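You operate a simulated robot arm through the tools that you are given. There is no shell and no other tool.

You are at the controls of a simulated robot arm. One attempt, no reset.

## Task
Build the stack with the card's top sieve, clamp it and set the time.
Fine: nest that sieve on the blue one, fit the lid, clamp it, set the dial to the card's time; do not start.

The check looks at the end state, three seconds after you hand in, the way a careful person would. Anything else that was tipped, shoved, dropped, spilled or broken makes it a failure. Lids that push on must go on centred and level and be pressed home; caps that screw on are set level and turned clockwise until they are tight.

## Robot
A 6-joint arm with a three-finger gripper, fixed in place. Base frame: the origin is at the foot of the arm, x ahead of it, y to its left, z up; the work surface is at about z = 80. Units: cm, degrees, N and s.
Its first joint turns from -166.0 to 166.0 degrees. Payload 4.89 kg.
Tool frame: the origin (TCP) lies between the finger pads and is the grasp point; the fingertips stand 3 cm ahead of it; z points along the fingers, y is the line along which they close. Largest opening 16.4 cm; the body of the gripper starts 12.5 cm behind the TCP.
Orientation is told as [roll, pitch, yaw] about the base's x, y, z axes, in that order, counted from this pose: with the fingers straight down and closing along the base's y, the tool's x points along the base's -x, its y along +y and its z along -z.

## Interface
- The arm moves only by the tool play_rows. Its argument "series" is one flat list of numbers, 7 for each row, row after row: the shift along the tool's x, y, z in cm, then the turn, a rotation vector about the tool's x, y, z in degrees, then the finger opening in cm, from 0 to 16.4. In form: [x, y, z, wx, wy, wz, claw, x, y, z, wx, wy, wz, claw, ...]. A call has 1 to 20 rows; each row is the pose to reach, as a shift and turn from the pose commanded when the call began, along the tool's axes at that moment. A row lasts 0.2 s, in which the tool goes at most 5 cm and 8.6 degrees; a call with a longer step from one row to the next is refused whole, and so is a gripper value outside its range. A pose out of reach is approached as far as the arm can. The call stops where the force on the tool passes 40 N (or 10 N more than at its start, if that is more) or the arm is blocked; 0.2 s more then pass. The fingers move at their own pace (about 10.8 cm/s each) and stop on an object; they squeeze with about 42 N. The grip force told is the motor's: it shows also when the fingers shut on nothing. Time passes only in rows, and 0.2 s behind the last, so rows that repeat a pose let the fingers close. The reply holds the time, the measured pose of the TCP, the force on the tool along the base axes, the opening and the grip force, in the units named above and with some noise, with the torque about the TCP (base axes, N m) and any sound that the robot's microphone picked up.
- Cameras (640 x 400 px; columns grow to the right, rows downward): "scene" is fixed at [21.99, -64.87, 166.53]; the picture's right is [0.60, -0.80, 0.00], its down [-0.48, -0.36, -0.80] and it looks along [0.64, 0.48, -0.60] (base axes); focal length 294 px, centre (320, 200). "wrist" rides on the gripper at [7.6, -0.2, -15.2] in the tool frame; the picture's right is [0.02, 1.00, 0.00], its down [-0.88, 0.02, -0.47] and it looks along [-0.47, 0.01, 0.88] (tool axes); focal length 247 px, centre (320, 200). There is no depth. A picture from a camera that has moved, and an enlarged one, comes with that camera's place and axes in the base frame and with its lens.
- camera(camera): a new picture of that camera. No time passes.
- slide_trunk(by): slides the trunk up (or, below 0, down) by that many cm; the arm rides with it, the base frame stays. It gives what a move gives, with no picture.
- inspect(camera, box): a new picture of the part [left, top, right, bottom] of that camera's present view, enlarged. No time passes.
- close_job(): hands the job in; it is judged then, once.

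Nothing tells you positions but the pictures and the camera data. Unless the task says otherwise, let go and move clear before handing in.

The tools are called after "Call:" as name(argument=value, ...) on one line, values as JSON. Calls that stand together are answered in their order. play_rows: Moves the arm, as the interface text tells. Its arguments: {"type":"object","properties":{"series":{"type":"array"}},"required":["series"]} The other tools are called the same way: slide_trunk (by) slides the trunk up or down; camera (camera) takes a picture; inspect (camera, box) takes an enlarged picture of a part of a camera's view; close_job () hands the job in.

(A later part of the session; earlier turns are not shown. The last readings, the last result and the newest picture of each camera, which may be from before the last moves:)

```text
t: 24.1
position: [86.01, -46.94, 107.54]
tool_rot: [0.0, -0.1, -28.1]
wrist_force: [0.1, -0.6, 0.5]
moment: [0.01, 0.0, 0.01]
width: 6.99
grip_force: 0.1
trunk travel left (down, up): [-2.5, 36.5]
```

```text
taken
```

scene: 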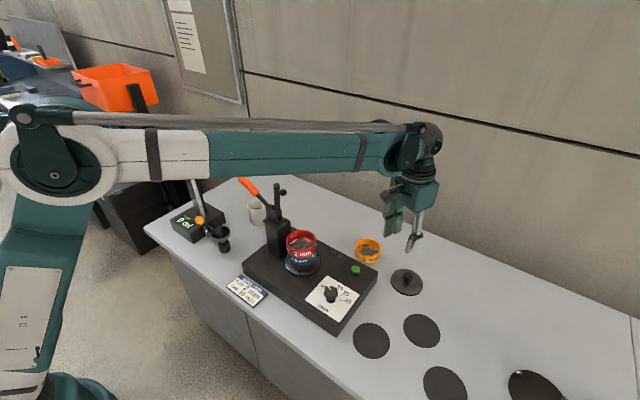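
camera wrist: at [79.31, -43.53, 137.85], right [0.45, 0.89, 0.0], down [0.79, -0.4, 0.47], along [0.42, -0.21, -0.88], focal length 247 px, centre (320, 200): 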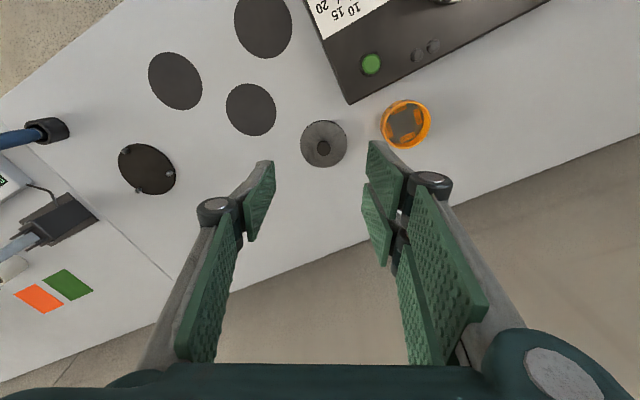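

Call:
play_rows(series=[-2, 0.25, 0, 0, 0, 0, 7, -4, 0.5, 0, 0, 0, 0, 7, -6, 0.75, 0, 0, 0, 0, 7, -8.1, 1, 0, 0, 0, 0, 7, -8.1, 1, 0, 0, 0, 0, 7])

Call:
camera(camera="wrist")

Call:
camera(camera="scene")

```text
t: 25.4
position: [93.84, -49.86, 107.59]
tool_rot: [0.0, 0.0, -28.0]
wrist_force: [0.2, -0.3, 0.3]
moment: [-0.02, 0.01, 0.01]
width: 7.0
grip_force: 0.1
trunk travel left (down, up): [-2.5, 36.5]
```

```text
taken
camera wrist: at [86.89, -46.39, 122.87], right [0.45, 0.89, 0.0], down [0.79, -0.4, 0.47], along [0.42, -0.21, -0.88], focal length 247 px, centre (320, 200)
```

wrist: 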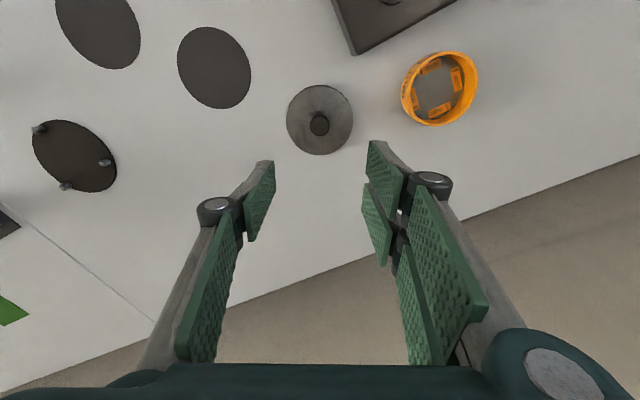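

```text
taken
```

scene: 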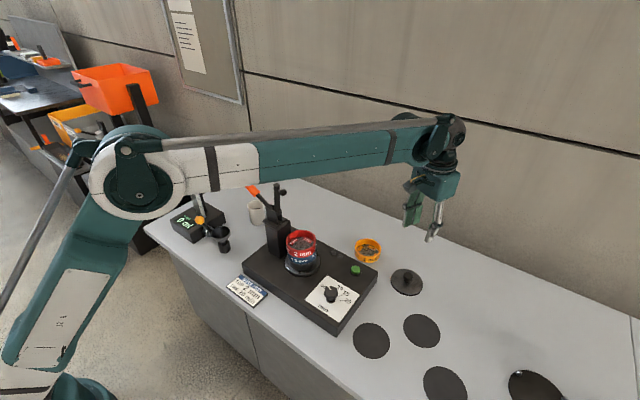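

Call:
play_rows(series=[0, 0, 3, 0, 0, 0, 7, 0, 0, 6, 0, 0, 0, 7, 0, 0, 9, 0, 0, 0, 7, 0, 0, 12, 0, 0, 0, 7, 0, 0, 12, 0, 0, 0, 7])

Call:
inspect(camera="wrist", box=[240, 60, 400, 240])

Call:
camera(camera="scene")

```text
t: 26.6
position: [93.52, -49.97, 95.39]
tool_rot: [0.0, 0.0, -28.0]
wrist_force: [-0.3, -0.2, 0.1]
moment: [0.0, -0.02, -0.03]
width: 7.0
grip_force: 0.0
trunk travel left (down, up): [-2.5, 36.5]
```

```text
2.22 times, centred on (320, 150) of wrist
camera zoom: at [86.78, -46.48, 110.65], right [0.45, 0.89, 0.0], down [0.79, -0.4, 0.47], along [0.42, -0.21, -0.88], focal length 549 px, centre (320, 311)
```

zoom: 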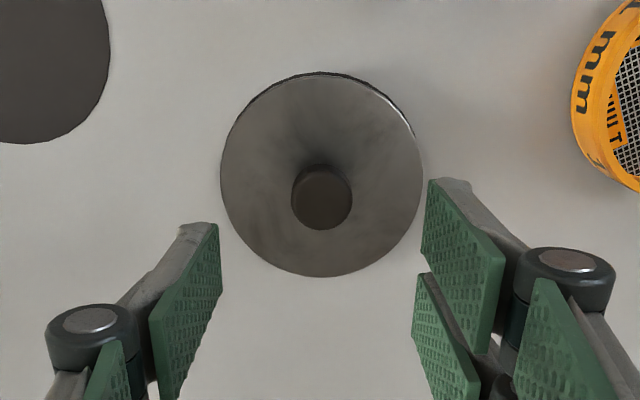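

```text
taken
```

scene: 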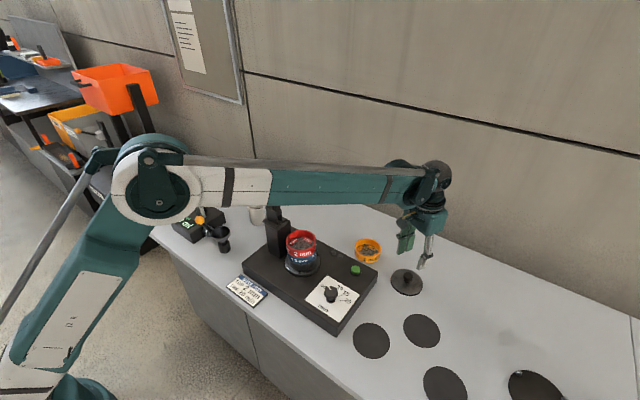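

The arm reaches it with a vertical tool. The lid is aligned to within about 0.3 cm. I'll descend to the knob.

Call:
play_rows(series=[-0.1, 0, 3, 0, 0, 0, 7, -0.2, 0, 6, 0, 0, 0, 7, -0.3, 0, 8.5, 0, 0, 0, 7, -0.3, 0, 9.5, 0, 0, 0, 7, -0.3, 0, 10.2, 0, 0, 0, 7, -0.3, 0, 10.2, 0, 0, 0, 7])

Call:
camera(camera="wrist")

Call:
inspect(camera="scene", box=[370, 210, 450, 310])

```text
t: 27.9
position: [93.77, -50.07, 85.31]
tool_rot: [0.0, 0.1, -27.9]
wrist_force: [0.3, 0.5, 0.4]
moment: [-0.01, 0.0, -0.04]
width: 7.0
grip_force: 0.0
trunk travel left (down, up): [-2.5, 36.5]
```

```text
taken
camera wrist: at [87.01, -46.64, 100.6], right [0.45, 0.89, 0.0], down [0.79, -0.4, 0.47], along [0.42, -0.21, -0.88], focal length 247 px, centre (320, 200)
```

wrist: 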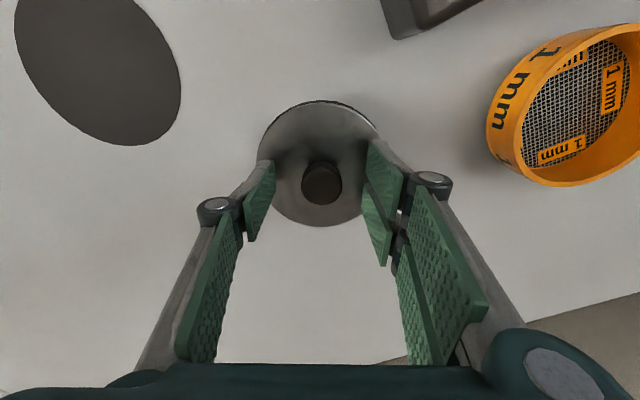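

```text
4.00 times, centred on (410, 260) of scene
camera zoom: at [21.99, -64.87, 166.53], right [0.6, -0.8, 0.0], down [-0.48, -0.36, -0.8], along [0.64, 0.48, -0.6], focal length 1178 px, centre (-40, -40)
```

zoom: 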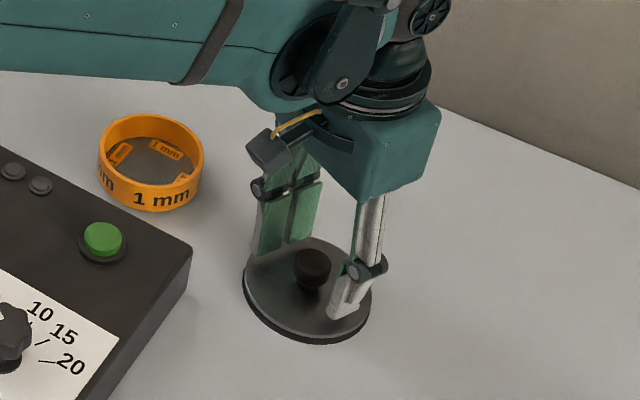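

Call:
play_rows(series=[-0.1, 0, 0.2, 0, 0, 0, 7, -0.1, 0, 0.4, 0, 0, 0, 6, -0.1, 0, 0.4, 0, 0, 0, 4.5, -0.1, 0, 0.4, 0, 0, 0, 3.5, -0.1, 0, 0.4, 0, 0, 0, 2.5, -0.1, 0, 0.4, 0, 0, 0, 2, -0.1, 0, 0.4, 0, 0, 0, 2])

Call:
inspect(camera="wrist", box=[240, 90, 400, 250])

Call:
inspect(camera="scene", box=[370, 210, 450, 310])

```text
t: 29.6
position: [94.01, -50.1, 84.96]
tool_rot: [0.0, 0.0, -28.0]
wrist_force: [0.6, -0.2, 0.5]
moment: [-0.02, 0.02, 0.01]
width: 2.77
grip_force: 41.4
trunk travel left (down, up): [-2.5, 36.5]
```

```text
2.50 times, centred on (320, 170) of wrist
camera zoom: at [87.21, -46.65, 100.24], right [0.45, 0.89, 0.0], down [0.79, -0.4, 0.47], along [0.42, -0.21, -0.88], focal length 617 px, centre (320, 275)
```

zoom: 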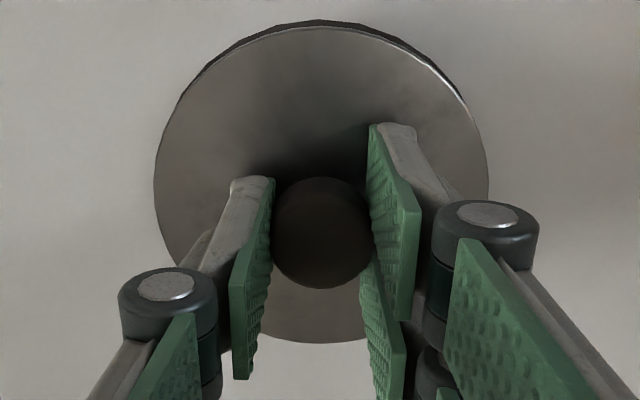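

```text
4.00 times, centred on (410, 260) of scene
camera zoom: at [21.99, -64.87, 166.53], right [0.6, -0.8, 0.0], down [-0.48, -0.36, -0.8], along [0.64, 0.48, -0.6], focal length 1178 px, centre (-40, -40)
```

zoom: 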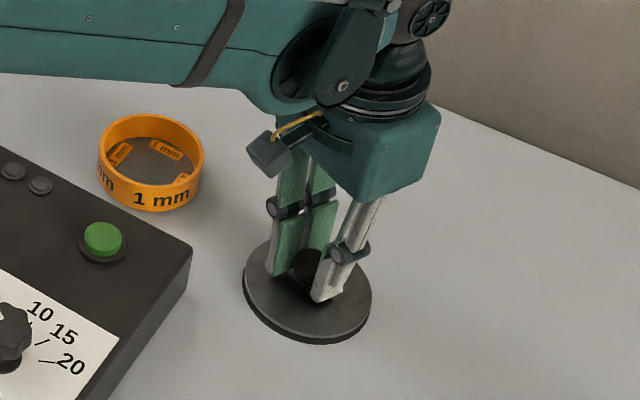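

The knob is gripped and the lid is centred on the tool. I'll lift a little, check, then raise the trunk back.

Call:
play_rows(series=[0, 0, -0.5, 0, 0, 0, 2, 0, 0, -1.5, 0, 0, 0, 2, 0, 0, -4, 0, 0, 0, 2, 0, 0, -7, 0, 0, 0, 2, 0, 0, -10, 0, 0, 0, 2, 0, 0, -12, 0, 0, 0, 2, 0, 0, -12, 0, 0, 0, 2])

Call:
camera(camera="wrist")

Call:
inspect(camera="scene", box=[370, 190, 450, 310])

```text
t: 31.1
position: [94.02, -49.86, 96.97]
tool_rot: [-0.1, 0.0, -28.0]
wrist_force: [0.1, -0.4, -1.6]
moment: [0.02, 0.02, 0.01]
width: 2.8
grip_force: 41.5
trunk travel left (down, up): [-2.5, 36.5]
```

```text
taken
camera wrist: at [87.23, -46.46, 112.32], right [0.45, 0.89, 0.0], down [0.79, -0.4, 0.47], along [0.42, -0.21, -0.88], focal length 247 px, centre (320, 200)
```

wrist: 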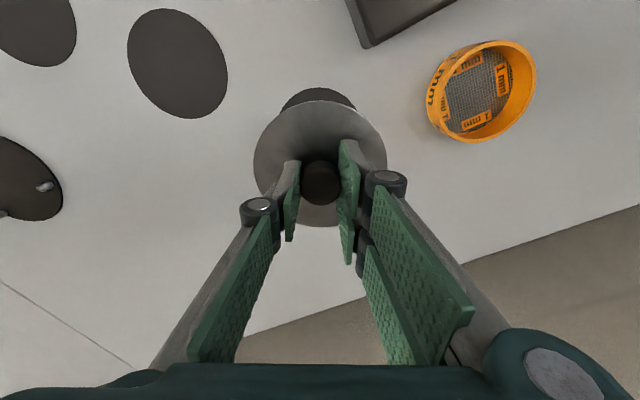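

```text
3.33 times, centred on (410, 250) of scene
camera zoom: at [21.99, -64.87, 166.53], right [0.6, -0.8, 0.0], down [-0.48, -0.36, -0.8], along [0.64, 0.48, -0.6], focal length 981 px, centre (20, 33)
```

zoom: 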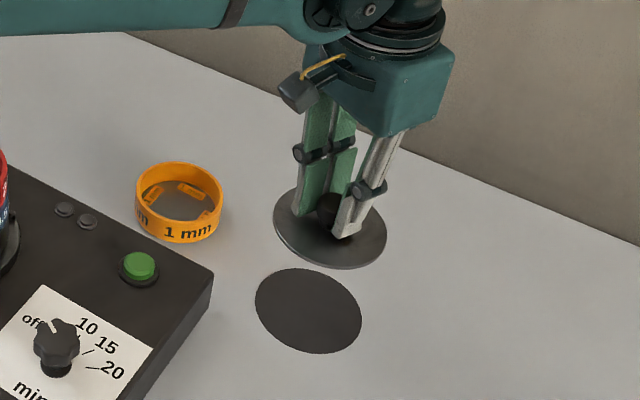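

The lid hangs level. I'll raise the trunk back by 15 and carry the lid toward the stack while turning to yaw 90.

Call:
slide_trunk(by=15)

Call:
play_rows(series=[1.0, 0.5, -0.5, 0, 0, -4, 2, 2.9, 1.4, -1.5, 0, 0, -12, 2, 4.9, 2.4, -2.5, 0, 0, -20, 2, 6.9, 3.35, -3, 0, 0, -28, 2, 8.85, 4.3, -3, 0, 0, -36, 2, 10.8, 5.25, -3, 0, 0, -44, 2, 12.8, 6.2, -3, 0, 0, -52, 2, 14.75, 7.2, -3, 0, 0, -60, 2, 16.7, 8.1, -3, 0, 0, -68, 2, 18.7, 9.1, -3, 0, 0, -76, 2, 20.6, 10, -3, 0, 0, -84, 2, 22.6, 11, -3, 0, 0, -92, 2, 24.6, 11.95, -3, 0, 0, -100, 2, 26.5, 12.9, -3, 0, 0, -108, 2, 28.2, 13.7, -3, 0, 0, -115, 2, 28.98, 14.09, -3, 0, 0, -118, 2, 28.98, 14.09, -3, 0, 0, -118, 2])

Call:
camera(camera="wrist")

Call:
camera(camera="scene")

```text
t: 32.9
position: [93.93, -49.99, 111.83]
tool_rot: [-0.1, 0.1, -28.0]
wrist_force: [0.2, 0.4, -1.1]
moment: [0.02, 0.01, -0.01]
width: 2.78
grip_force: 41.6
trunk travel left (down, up): [-17.5, 21.5]
```

```text
t: 36.5
position: [75.19, -23.73, 114.8]
tool_rot: [0.0, -0.1, 90.0]
wrist_force: [0.1, 0.6, -2.5]
moment: [-0.05, -0.03, 0.02]
width: 2.8
grip_force: 42.4
trunk travel left (down, up): [-17.5, 21.5]
```

```text
taken
camera wrist: at [75.34, -31.44, 130.21], right [-1.0, -0.02, 0.0], down [-0.02, 0.88, 0.47], along [-0.01, 0.47, -0.88], focal length 247 px, centre (320, 200)
```

wrist: 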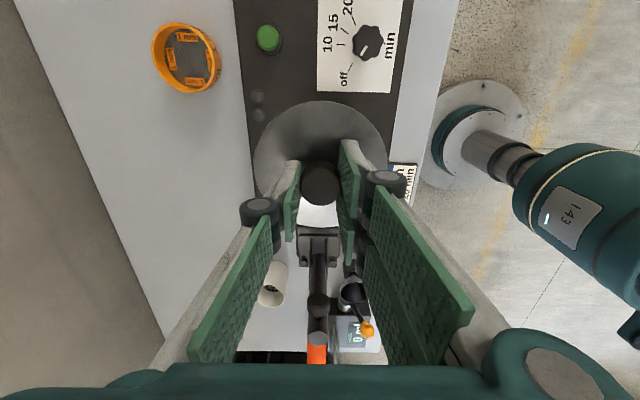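

```text
taken
```

scene: 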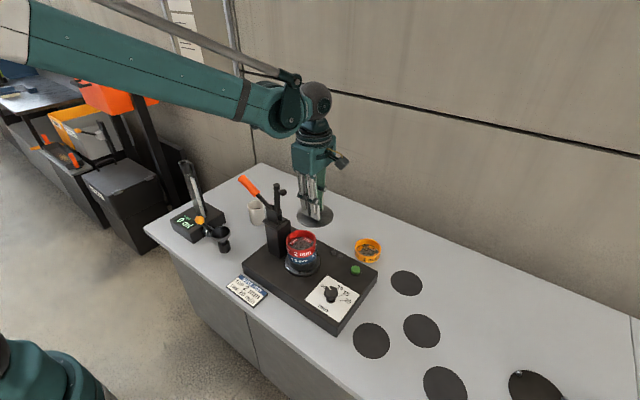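

Call:
play_rows(series=[0, 0, 3, 0, 0, 0, 2, 0, 0, 6, 0, 0, 0, 2, 0, 0, 9, 0, 0, 0, 2, -2, 0, 9, 0, 0, 0, 2, -4, 0, 9, 0, 0, 0, 2, -5.5, 0, 9, 0, 0, 0, 2, -6, 0, 9, 0, 0, 0, 2, -6, 0, 9, 0, 0, 0, 2])

Call:
camera(camera="wrist")

Call:
inspect(camera="wrist", box=[240, 70, 400, 190])

Call:
inspect(camera="scene", box=[265, 185, 345, 285])

```text
t: 38.3
position: [75.16, -17.66, 105.99]
tool_rot: [-0.1, 0.0, 90.1]
wrist_force: [0.0, 0.0, -0.8]
moment: [-0.01, 0.01, 0.07]
width: 2.78
grip_force: 42.4
trunk travel left (down, up): [-17.5, 21.5]
```

```text
taken
camera wrist: at [75.26, -25.41, 121.3], right [-1.0, -0.02, 0.0], down [-0.02, 0.88, 0.47], along [-0.01, 0.47, -0.88], focal length 247 px, centre (320, 200)
```

wrist: 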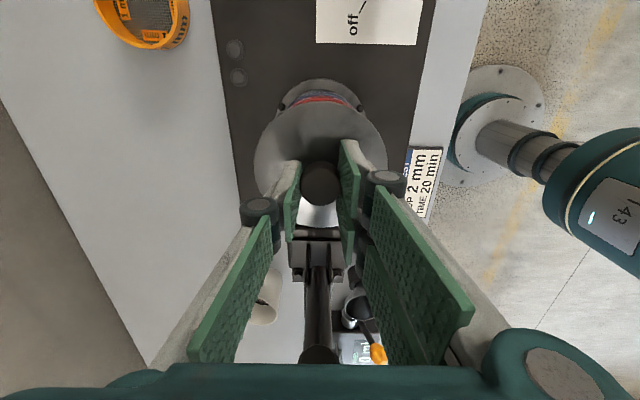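

```text
3.33 times, centred on (320, 130) of wrist
camera zoom: at [75.26, -25.41, 121.3], right [-1.0, -0.02, 0.0], down [-0.02, 0.88, 0.47], along [-0.01, 0.47, -0.88], focal length 823 px, centre (320, 433)
```

zoom: 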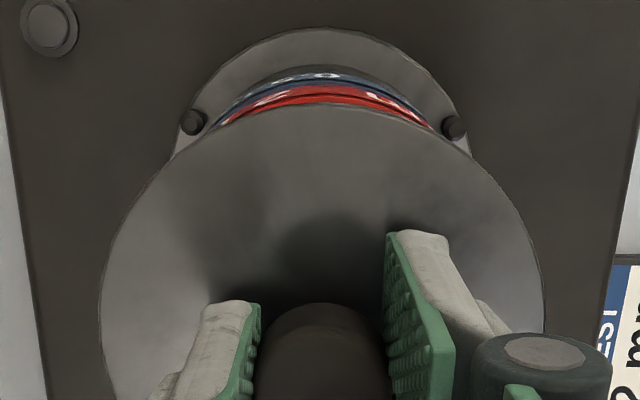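

```text
4.00 times, centred on (305, 235) of scene
camera zoom: at [21.99, -64.87, 166.53], right [0.6, -0.8, 0.0], down [-0.48, -0.36, -0.8], along [0.64, 0.48, -0.6], focal length 1178 px, centre (380, 60)
```

zoom: 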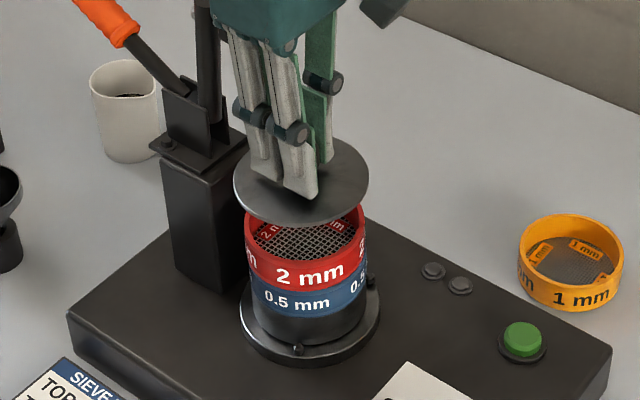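

Call:
inspect(camera="wrist", box=[280, 75, 360, 125])

Call:
inspect(camera="scene", box=[280, 215, 330, 260])

```text
8.00 times, centred on (320, 100) of wrist
camera zoom: at [75.26, -25.41, 121.3], right [-1.0, -0.02, 0.0], down [-0.02, 0.88, 0.47], along [-0.01, 0.47, -0.88], focal length 1976 px, centre (320, 1000)
```

zoom: 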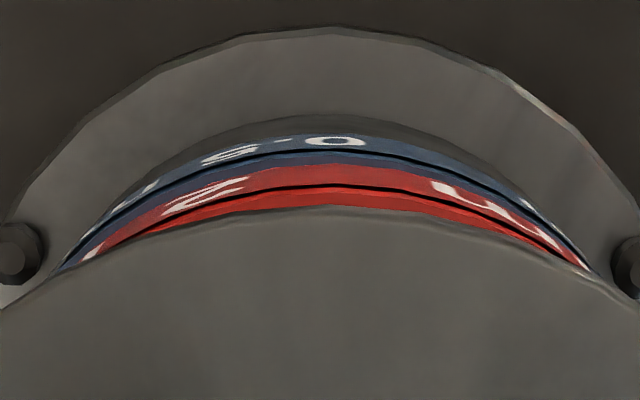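

```text
8.89 times, centred on (305, 238) of scene
camera zoom: at [21.99, -64.87, 166.53], right [0.6, -0.8, 0.0], down [-0.48, -0.36, -0.8], along [0.64, 0.48, -0.6], focal length 2617 px, centre (453, -133)
```

zoom: 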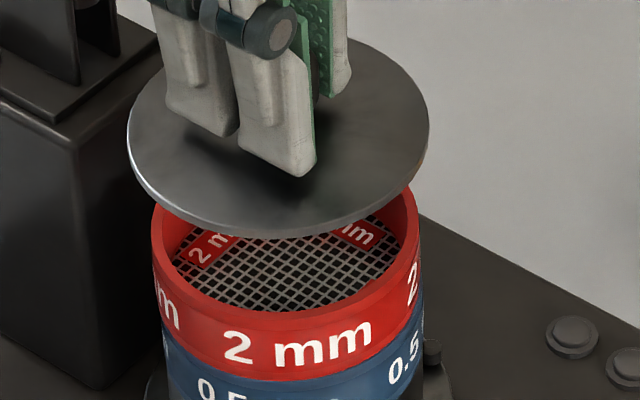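

The lid is about 0.2 cm off in x and 0.27 in y. I'll correct that and come down close to the rim.

Call:
play_rows(series=[0.27, 0.2, 0.5, 0, 0, 0, 2, 0.27, 0.2, 1.5, 0, 0, 0, 2, 0.27, 0.2, 2.5, 0, 0, 0, 2, 0.27, 0.2, 3, 0, 0, 0, 2, 0.27, 0.2, 3, 0, 0, 0, 2])

Call:
inspect(camera="wrist", box=[260, 70, 380, 145])

Call:
inspect(camera="scene", box=[280, 220, 330, 265])

```text
t: 39.5
position: [74.9, -18.17, 102.86]
tool_rot: [0.0, 0.1, 90.0]
wrist_force: [0.9, -0.4, -0.9]
moment: [0.0, 0.02, 0.01]
width: 2.76
grip_force: 42.3
trunk travel left (down, up): [-17.5, 21.5]
```

```text
5.33 times, centred on (320, 108) of wrist
camera zoom: at [75.1, -25.79, 118.2], right [-1.0, -0.02, 0.0], down [-0.02, 0.88, 0.47], along [-0.01, 0.47, -0.88], focal length 1317 px, centre (320, 693)
```

zoom: 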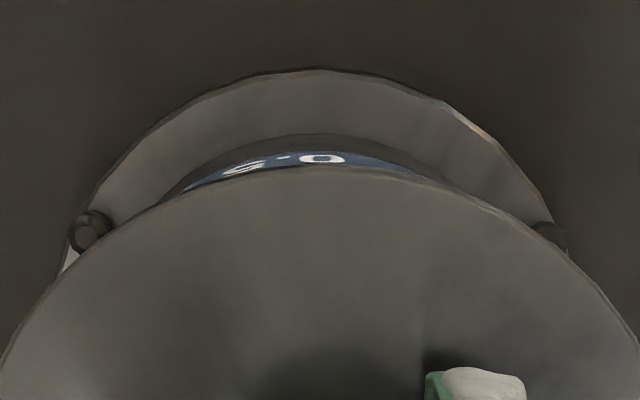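

```text
8.89 times, centred on (305, 242) of scene
camera zoom: at [21.99, -64.87, 166.53], right [0.6, -0.8, 0.0], down [-0.48, -0.36, -0.8], along [0.64, 0.48, -0.6], focal length 2617 px, centre (453, -178)
```

zoom: 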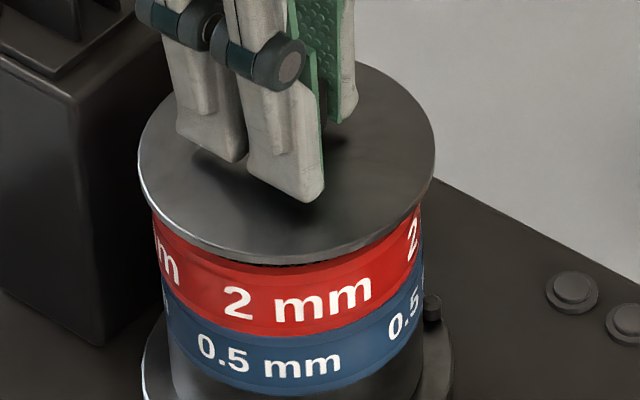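

Call:
play_rows(series=[-0.07, 0, 0.3, 0, 0, 0, 2, -0.07, 0, 0.6, 0, 0, 0, 2, -0.07, 0, 0.9, 0, 0, 0, 2, -0.07, 0, 1.2, 0, 0, 0, 2, -0.07, 0, 1.4, 0, 0, 0, 2, -0.07, 0, 1.6, 0, 0, 0, 2, -0.07, 0, 1.8, 0, 0, 0, 2, -0.07, 0, 1.8, 0, 0, 0, 2])

Call:
inspect(camera="wrist", box=[260, 70, 380, 145])

Call:
inspect(camera="scene", box=[280, 220, 330, 265])

```text
t: 41.0
position: [74.89, -17.95, 101.56]
tool_rot: [-0.1, 0.0, 89.9]
wrist_force: [-4.4, 1.2, 30.6]
moment: [0.12, 0.25, 0.02]
width: 2.76
grip_force: 42.2
trunk travel left (down, up): [-17.5, 21.5]
stopped in row 7: the force on the tool passed its limit at 47 N (the readings are from after the stop); the commanded pose is now the measured one
```

```text
5.33 times, centred on (320, 108) of wrist
camera zoom: at [75.04, -25.65, 116.9], right [-1.0, -0.02, 0.0], down [-0.02, 0.88, 0.47], along [-0.01, 0.47, -0.88], focal length 1317 px, centre (320, 693)
```

zoom: 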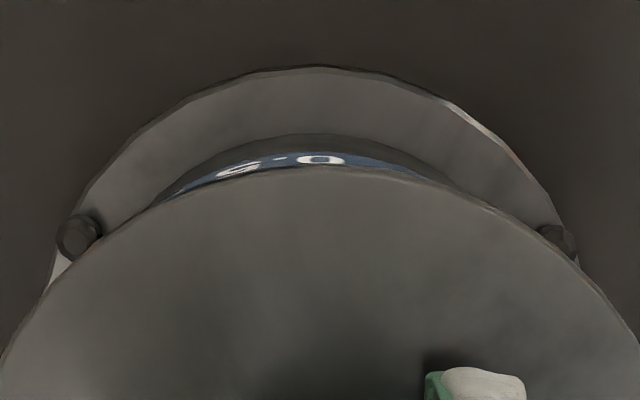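

```text
8.89 times, centred on (305, 242) of scene
camera zoom: at [21.99, -64.87, 166.53], right [0.6, -0.8, 0.0], down [-0.48, -0.36, -0.8], along [0.64, 0.48, -0.6], focal length 2617 px, centre (453, -178)
```

zoom: 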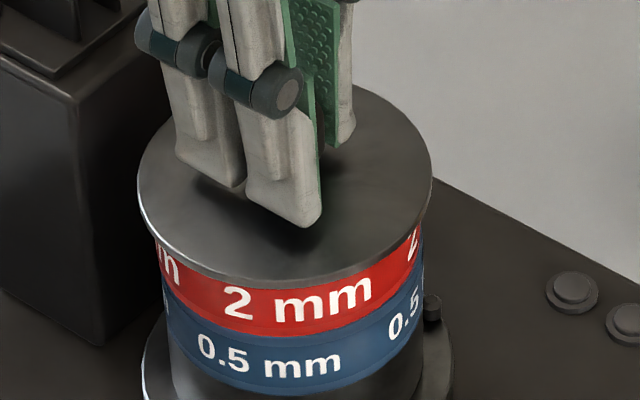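

Call:
inspect(camera="scene", box=[288, 238, 318, 262])

Call:
inspect(camera="wrist", box=[230, 80, 410, 260])

```text
16.00 times, centred on (303, 250) of scene
camera zoom: at [21.99, -64.87, 166.53], right [0.6, -0.8, 0.0], down [-0.48, -0.36, -0.8], along [0.64, 0.48, -0.6], focal length 4711 px, centre (592, -600)
```

zoom: 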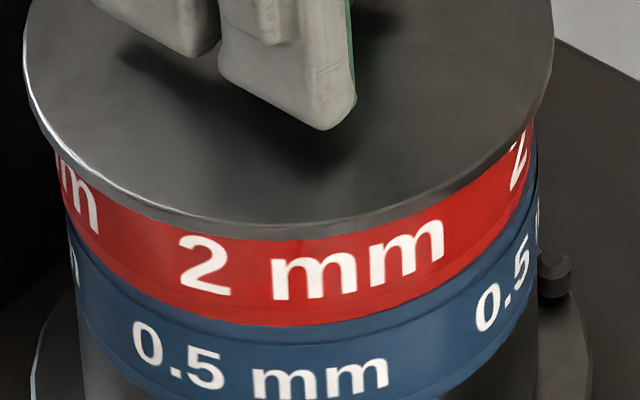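

```text
2.22 times, centred on (320, 170) of wrist
camera zoom: at [75.04, -25.65, 116.9], right [-1.0, -0.02, 0.0], down [-0.02, 0.88, 0.47], along [-0.01, 0.47, -0.88], focal length 549 px, centre (320, 267)
```

zoom: 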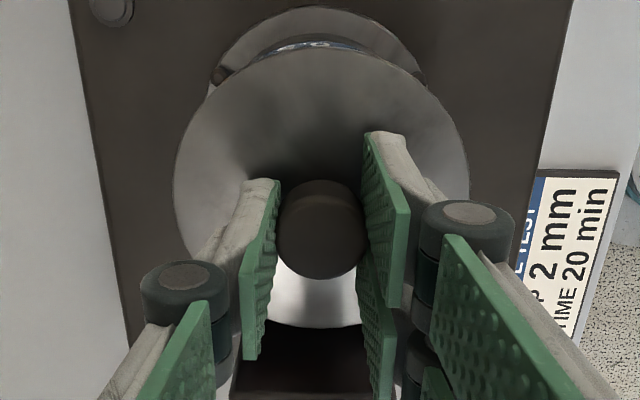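

The lid touches with about 30 N. I'll check whether it is truly home, and its centring, by zooming in on both edges.

Call:
inspect(camera="scene", box=[281, 238, 293, 248])

Call:
inspect(camera="scene", box=[310, 238, 322, 248])

Call:
inspect(camera="scene", box=[297, 247, 309, 259])

```text
16.00 times, centred on (287, 243) of scene
camera zoom: at [21.99, -64.87, 166.53], right [0.6, -0.8, 0.0], down [-0.48, -0.36, -0.8], along [0.64, 0.48, -0.6], focal length 4711 px, centre (848, -488)
```

zoom: 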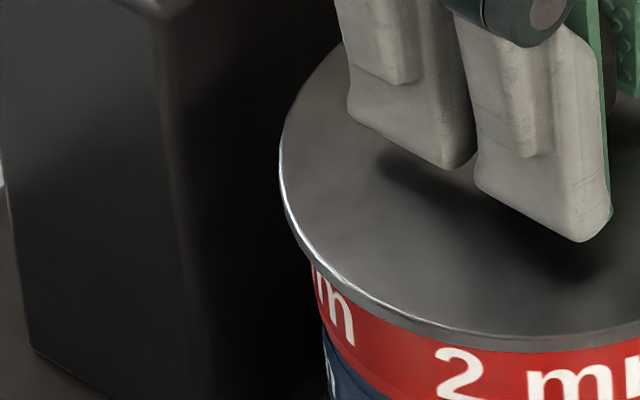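

```text
16.00 times, centred on (316, 243) of scene
camera zoom: at [21.99, -64.87, 166.53], right [0.6, -0.8, 0.0], down [-0.48, -0.36, -0.8], along [0.64, 0.48, -0.6], focal length 4711 px, centre (384, -488)
```

zoom: 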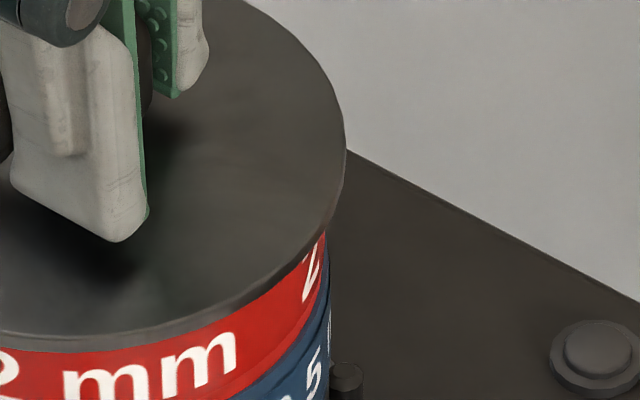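

```text
16.00 times, centred on (303, 253) of scene
camera zoom: at [21.99, -64.87, 166.53], right [0.6, -0.8, 0.0], down [-0.48, -0.36, -0.8], along [0.64, 0.48, -0.6], focal length 4711 px, centre (592, -648)
```

zoom: 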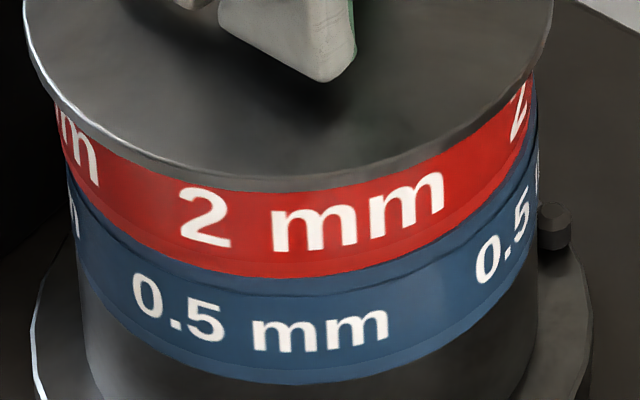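

Call:
play_rows(series=[0, 0, -0.1, 0, 0, 0, 2, 0, 0, -0.1, 0, 0, 0, 2])

Call:
play_rows(series=[0, 0.05, 0.1, 0, 0, 0, 2, -0.05, 0.05, 0.15, 0, 0, 0, 2, -0.05, 0.05, 0.2, 0, 0, 0, 2, -0.05, 0.05, 0.25, 0, 0, 0, 2, -0.05, 0.05, 0.3, 0, 0, 0, 2, -0.05, 0.05, 0.35, 0, 0, 0, 2, -0.05, 0.05, 0.4, 0, 0, 0, 2])

Call:
inspect(camera="scene", box=[297, 247, 309, 259])

```text
t: 41.6
position: [74.84, -18.1, 101.57]
tool_rot: [-0.1, 0.0, 90.0]
wrist_force: [-4.6, -1.3, 16.4]
moment: [-0.12, 0.12, 0.04]
width: 2.77
grip_force: 41.9
trunk travel left (down, up): [-17.5, 21.5]
```

```text
t: 42.2
position: [74.9, -18.05, 101.5]
tool_rot: [-0.2, 0.2, 89.9]
wrist_force: [-4.4, 1.2, 26.3]
moment: [0.12, 0.29, 0.0]
width: 2.76
grip_force: 41.5
trunk travel left (down, up): [-17.5, 21.5]
stopped in row 2: the force on the tool passed its limit at 42 N (the readings are from after the stop); the commanded pose is now the measured one
```

```text
16.00 times, centred on (303, 253) of scene
camera zoom: at [21.99, -64.87, 166.53], right [0.6, -0.8, 0.0], down [-0.48, -0.36, -0.8], along [0.64, 0.48, -0.6], focal length 4711 px, centre (592, -648)
```

zoom: 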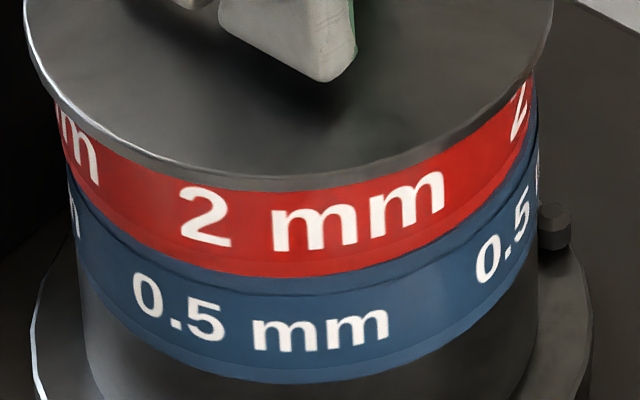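

Call:
play_rows(series=[0, 0.05, -0.1, 0, 0, 0, 2, 0, 0.1, -0.15, 0, 0, 0, 2.5, 0, 0.1, -0.15, 0, 0, 0, 4, 0, 0.1, -0.15, 0, 0, 0, 6, 0, 0.1, -0.15, 0, 0, 0, 7, 0, 0.1, -0.15, 0, 0, 0, 7])

Call:
inspect(camera="scene", box=[281, 225, 327, 265])

Call:
inspect(camera="wrist", box=[230, 80, 410, 260])

```text
t: 43.6
position: [74.7, -18.0, 101.63]
tool_rot: [-0.1, 0.0, 89.8]
wrist_force: [0.0, -1.1, -0.1]
moment: [0.0, -0.04, 0.0]
width: 6.99
grip_force: 0.0
trunk travel left (down, up): [-17.5, 21.5]
```

```text
10.00 times, centred on (304, 245) of scene
camera zoom: at [21.99, -64.87, 166.53], right [0.6, -0.8, 0.0], down [-0.48, -0.36, -0.8], along [0.64, 0.48, -0.6], focal length 2944 px, centre (480, -250)
```

zoom: 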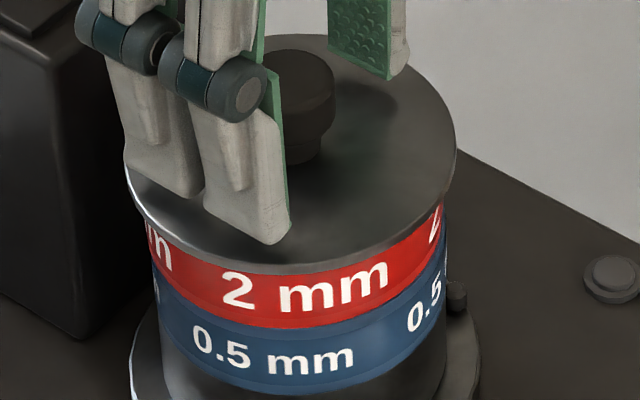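

```text
2.22 times, centred on (320, 170) of wrist
camera zoom: at [75.02, -25.69, 116.92], right [-1.0, -0.02, 0.0], down [-0.02, 0.88, 0.47], along [-0.01, 0.47, -0.88], focal length 549 px, centre (320, 267)
```

zoom: 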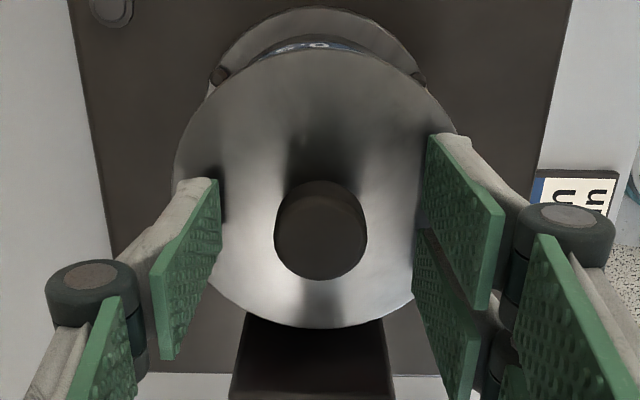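

The lid sits in place after release. I'll back off toward -y and tilt the wrist camera for a side view of the seam.

Call:
play_rows(series=[0, 0, -4.5, 0, 0, 0, 7, 0, 0, -9, 0, 0, 0, 7, 0, 0, -13, 0, 0, 0, 7, 4, 0, -13, 0, 0, 0, 9, 8, 0, -13, 0, 0, 0, 11, 12, 0, -13, 0, 0, 0, 13, 16, 0, -13, 0, 0, 0, 15, 16, 0, -13, 0, -7.5, 0, 15, 16, 0, -13, 0, -15, 0, 15, 16, 0, -13, 0, -22.5, 0, 15, 16, 0, -13, 0, -30, 0, 15, 16, 0, -13, 0, -37.5, 0, 15, 16, 0, -13, 0, -45, 0, 15, 16, 0, -9, 0, -45, 0, 15, 16, 0, -5, 0, -45, 0, 15, 16, 0, -2, 0, -45, 0, 15, 16, 0, -2, 0, -45, 0, 15])

Call:
camera(camera="wrist")

Call:
camera(camera="scene")

```text
t: 47.2
position: [75.08, -34.25, 103.32]
tool_rot: [-0.3, -44.8, 89.9]
wrist_force: [-0.1, -0.7, 0.3]
moment: [0.02, 0.02, 0.03]
width: 15.0
grip_force: 0.1
trunk travel left (down, up): [-17.5, 21.5]
```

```text
taken
camera wrist: at [75.14, -50.43, 108.9], right [-1.0, -0.01, -0.02], down [-0.02, 0.29, 0.96], along [-0.01, 0.96, -0.29], focal length 247 px, centre (320, 200)
```

wrist: 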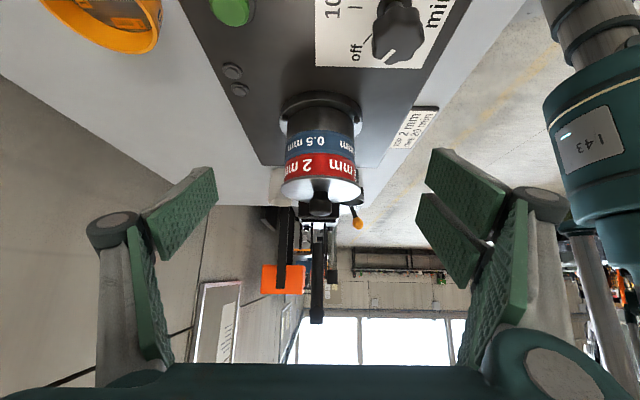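

```text
taken
```

scene: 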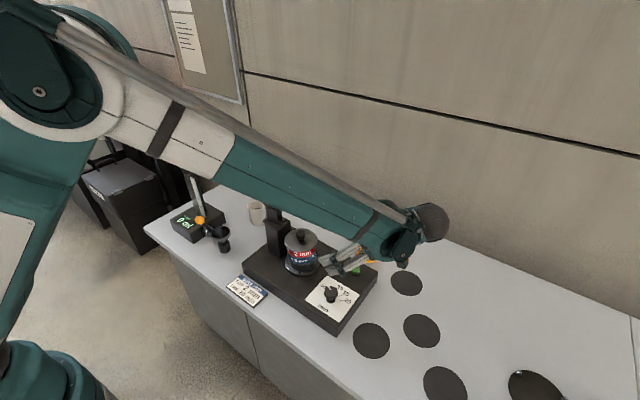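

Call:
inspect(camera="wrist", box=[270, 85, 370, 225])

Call:
inspect(camera="wrist", box=[275, 160, 325, 205])

Call:
inspect(camera="wrist", box=[320, 160, 370, 205])

Call:
inspect(camera="wrist", box=[250, 190, 370, 340])

Call:
inspect(camera="scene", box=[230, 165, 340, 285])

```text
2.86 times, centred on (320, 155) of wrist
camera zoom: at [75.14, -50.43, 108.9], right [-1.0, -0.01, -0.02], down [-0.02, 0.29, 0.96], along [-0.01, 0.96, -0.29], focal length 706 px, centre (320, 329)
```

zoom: 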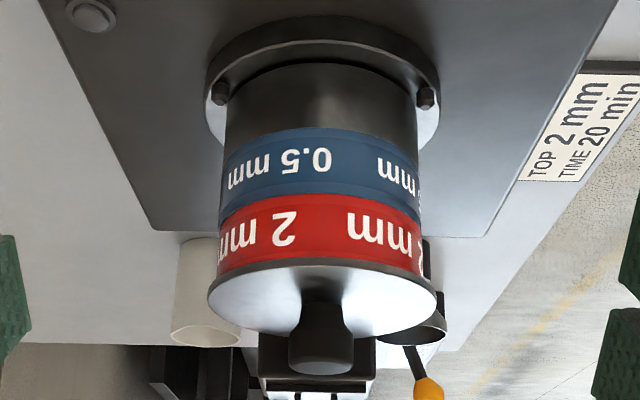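

```text
8.89 times, centred on (300, 182) of wrist
camera zoom: at [75.14, -50.43, 108.9], right [-1.0, -0.01, -0.02], down [-0.02, 0.29, 0.96], along [-0.01, 0.96, -0.29], focal length 2195 px, centre (498, 356)
```

zoom: 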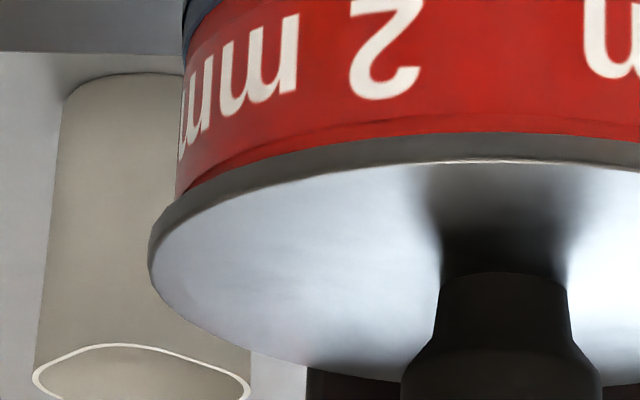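

```text
8.89 times, centred on (345, 182) of wrist
camera zoom: at [75.14, -50.43, 108.9], right [-1.0, -0.01, -0.02], down [-0.02, 0.29, 0.96], along [-0.01, 0.96, -0.29], focal length 2195 px, centre (98, 356)
```

zoom: 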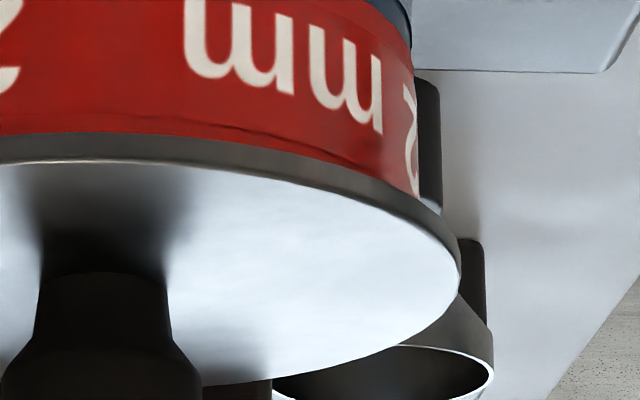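

```text
2.67 times, centred on (310, 265) of wrist
camera zoom: at [75.14, -50.43, 108.9], right [-1.0, -0.01, -0.02], down [-0.02, 0.29, 0.96], along [-0.01, 0.96, -0.29], focal length 659 px, centre (347, 27)
```

zoom: 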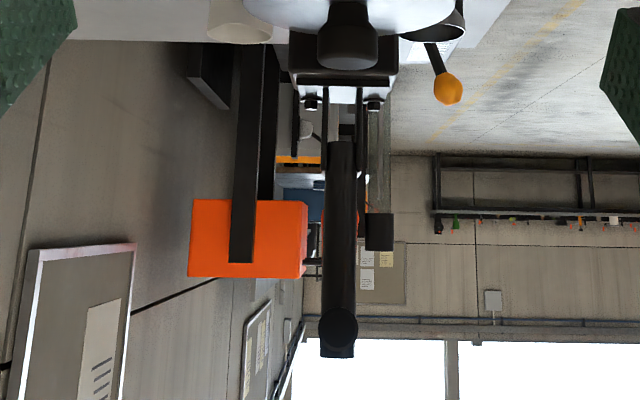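

```text
3.33 times, centred on (285, 225) of scene
camera zoom: at [21.99, -64.87, 166.53], right [0.6, -0.8, 0.0], down [-0.48, -0.36, -0.8], along [0.64, 0.48, -0.6], focal length 981 px, centre (437, 117)
```

zoom: 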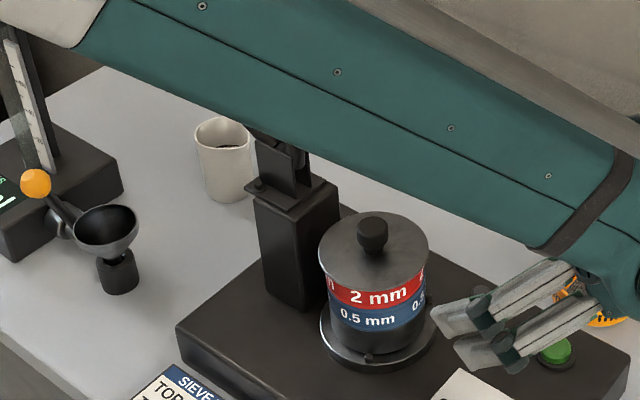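

The side view shows the lid flush on the red rim with no gap, and level. Next is the clamp: the bar stands vertical at y ≈ -8 and the orange handle slants toward +y. I'll untilt, rise, and move over to look at the handle.

Call:
play_rows(series=[-2.6, 0, -2.6, 0, 0, 0, 15, -5.6, 0, -5.6, 0, 7.5, 0, 15, -8.6, 0, -8.6, 0, 15, 0, 15, -11.6, 0, -11.6, 0, 22.5, 0, 15, -14, 0, -14, 0, 30, 0, 15, -15.6, 0, -15.6, 0, 37.5, 0, 15, -15.6, 0, -15.6, 0, 45, 0, 15, -15.6, 0, -15.6, 0, 45, 0, 15])

Call:
camera(camera="wrist")

Call:
camera(camera="scene")

Call:
inspect(camera="scene", box=[225, 165, 335, 285])

```text
t: 49.0
position: [74.68, -34.02, 125.73]
tool_rot: [-0.1, 0.2, 90.0]
wrist_force: [-0.7, -0.4, 0.3]
moment: [-0.09, -0.07, 0.01]
width: 15.0
grip_force: 0.0
trunk travel left (down, up): [-17.5, 21.5]
```

```text
taken
camera wrist: at [75.04, -41.65, 140.99], right [-1.0, -0.02, 0.0], down [-0.02, 0.88, 0.47], along [-0.01, 0.47, -0.88], focal length 247 px, centre (320, 200)
```

wrist: 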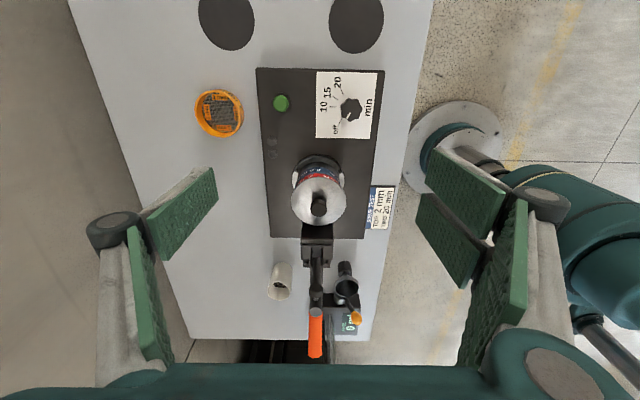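

```text
taken
```

scene: 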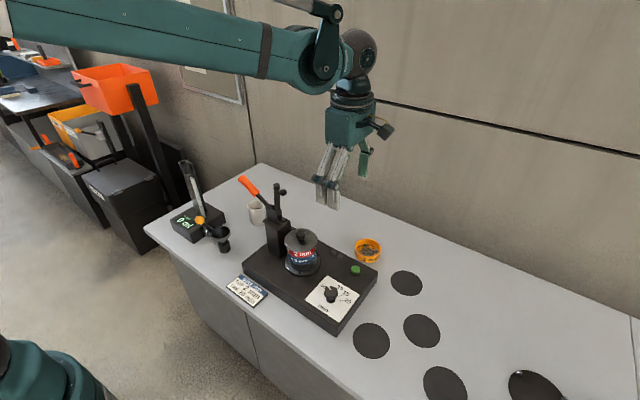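

```text
3.33 times, centred on (280, 225) of scene
camera zoom: at [21.99, -64.87, 166.53], right [0.6, -0.8, 0.0], down [-0.48, -0.36, -0.8], along [0.64, 0.48, -0.6], focal length 981 px, centre (453, 117)
```

zoom: 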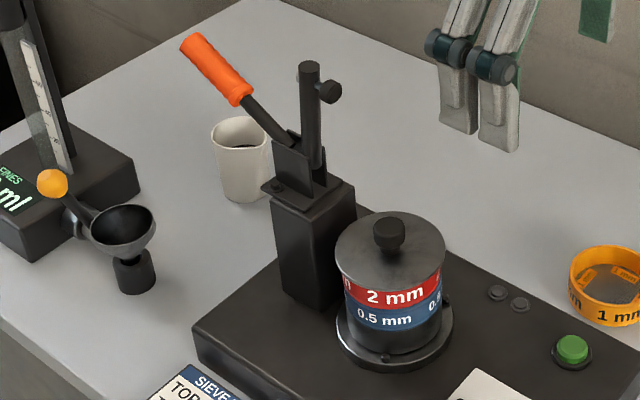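

Call:
inspect(camera="scene", box=[232, 168, 302, 238])

Call:
inspect(camera="wrist", box=[270, 170, 370, 370])

```text
5.71 times, centred on (267, 203) of scene
camera zoom: at [21.99, -64.87, 166.53], right [0.6, -0.8, 0.0], down [-0.48, -0.36, -0.8], along [0.64, 0.48, -0.6], focal length 1682 px, centre (623, 183)
```

zoom: 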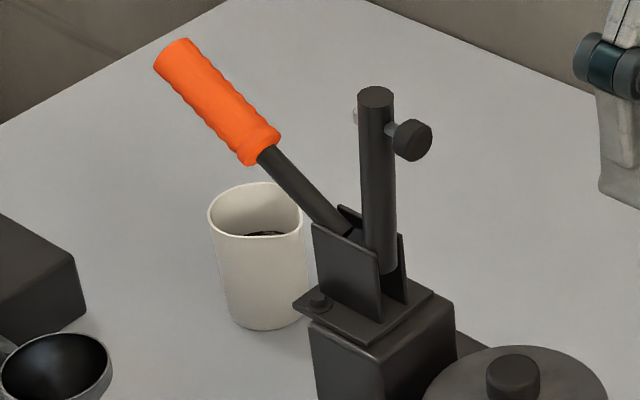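

```text
2.00 times, centred on (320, 270) of wrist
camera zoom: at [75.04, -41.65, 140.99], right [-1.0, -0.02, 0.0], down [-0.02, 0.88, 0.47], along [-0.01, 0.47, -0.88], focal length 494 px, centre (320, 60)
```

zoom: 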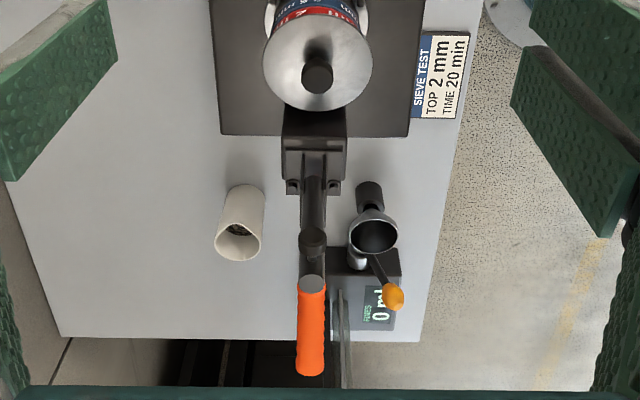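

Call:
play_rows(series=[-2, 0, 0, 0, 0, 0, 13, -6, 0, 0, 0, 0, 0, 11, -10.5, 0, 0, 0, 0, 0, 9, -15, 0, 0, 0, 0, 0, 7, -19.5, 0, 0, 0, 0, 0, 7, -24, 0, 0, 0, 0, 0, 7, -28.5, 0, 0, 0, 0, 0, 7, -33, 0, 0, 0, 0, 0, 7, -37, -0.1, 0, 0, 0, 0, 7, -39, -0.1, 0, 0, 0, 0, 7, -40, -0.1, 0, 0, 0, 0, 7, -40, -0.1, 0, 0, 0, 0, 7])

Call:
camera(camera="wrist")

Call:
camera(camera="scene")

Call:
inspect(camera="scene", box=[205, 140, 305, 240])

```text
t: 51.6
position: [74.95, 5.98, 125.5]
tool_rot: [-0.2, 0.0, 90.0]
wrist_force: [0.0, 0.8, 0.2]
moment: [-0.01, 0.02, 0.01]
width: 6.99
grip_force: 0.0
trunk travel left (down, up): [-17.5, 21.5]
```

```text
taken
camera wrist: at [75.1, -1.67, 140.96], right [-1.0, -0.02, 0.0], down [-0.02, 0.88, 0.47], along [-0.01, 0.47, -0.88], focal length 247 px, centre (320, 200)
```

wrist: 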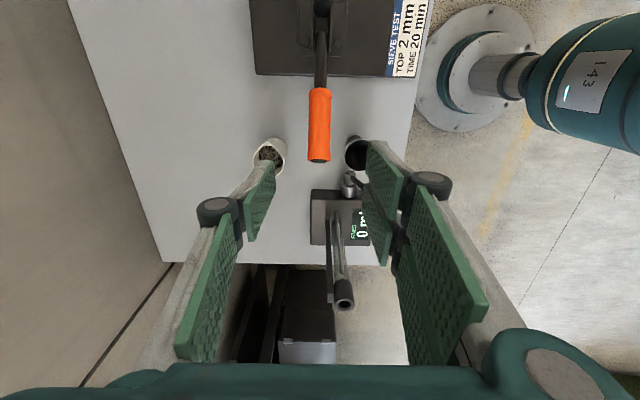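

```text
taken
```

scene: 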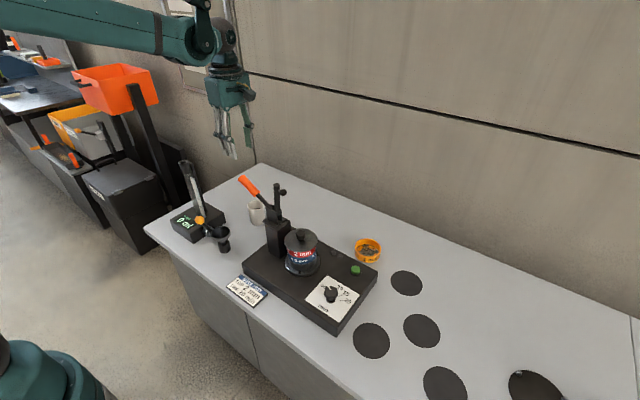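

```text
4.00 times, centred on (255, 190) of scene
camera zoom: at [21.99, -64.87, 166.53], right [0.6, -0.8, 0.0], down [-0.48, -0.36, -0.8], along [0.64, 0.48, -0.6], focal length 1178 px, centre (580, 240)
```

zoom: 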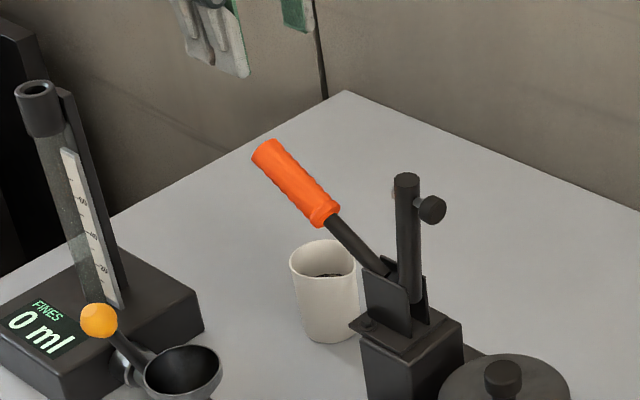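

Call:
play_rows(series=[0.5, -0.1, 4, 0, 0, 0, 7, 1, -0.2, 8, 0, 0, 0, 7, 1, -0.2, 12, 0, 0, 0, 7, 1, -0.2, 15, 0, 0, 0, 7, 1, -0.2, 16.2, 0, 0, 0, 7, 1, -0.2, 16.2, 0, 0, 0, 7])

Call:
camera(camera="wrist")

Call:
inspect(camera="scene", box=[205, 140, 305, 240])

```text
t: 53.0
position: [75.09, 4.92, 109.4]
tool_rot: [-0.1, 0.0, 89.9]
wrist_force: [0.1, -0.1, -0.9]
moment: [-0.01, 0.03, -0.01]
width: 7.0
grip_force: 0.0
trunk travel left (down, up): [-17.5, 21.5]
```

```text
taken
camera wrist: at [75.39, -2.78, 124.68], right [-1.0, -0.02, 0.0], down [-0.02, 0.88, 0.47], along [-0.01, 0.47, -0.88], focal length 247 px, centre (320, 200)
```

wrist: 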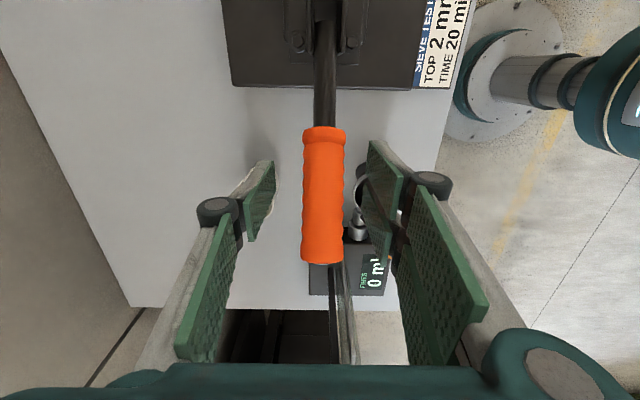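

```text
4.00 times, centred on (255, 190) of scene
camera zoom: at [21.99, -64.87, 166.53], right [0.6, -0.8, 0.0], down [-0.48, -0.36, -0.8], along [0.64, 0.48, -0.6], focal length 1178 px, centre (580, 240)
```

zoom: 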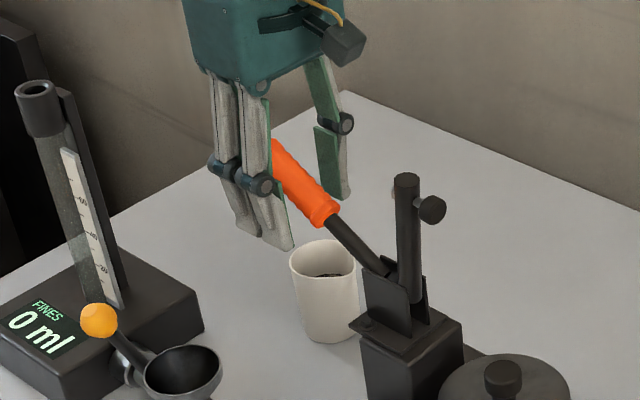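

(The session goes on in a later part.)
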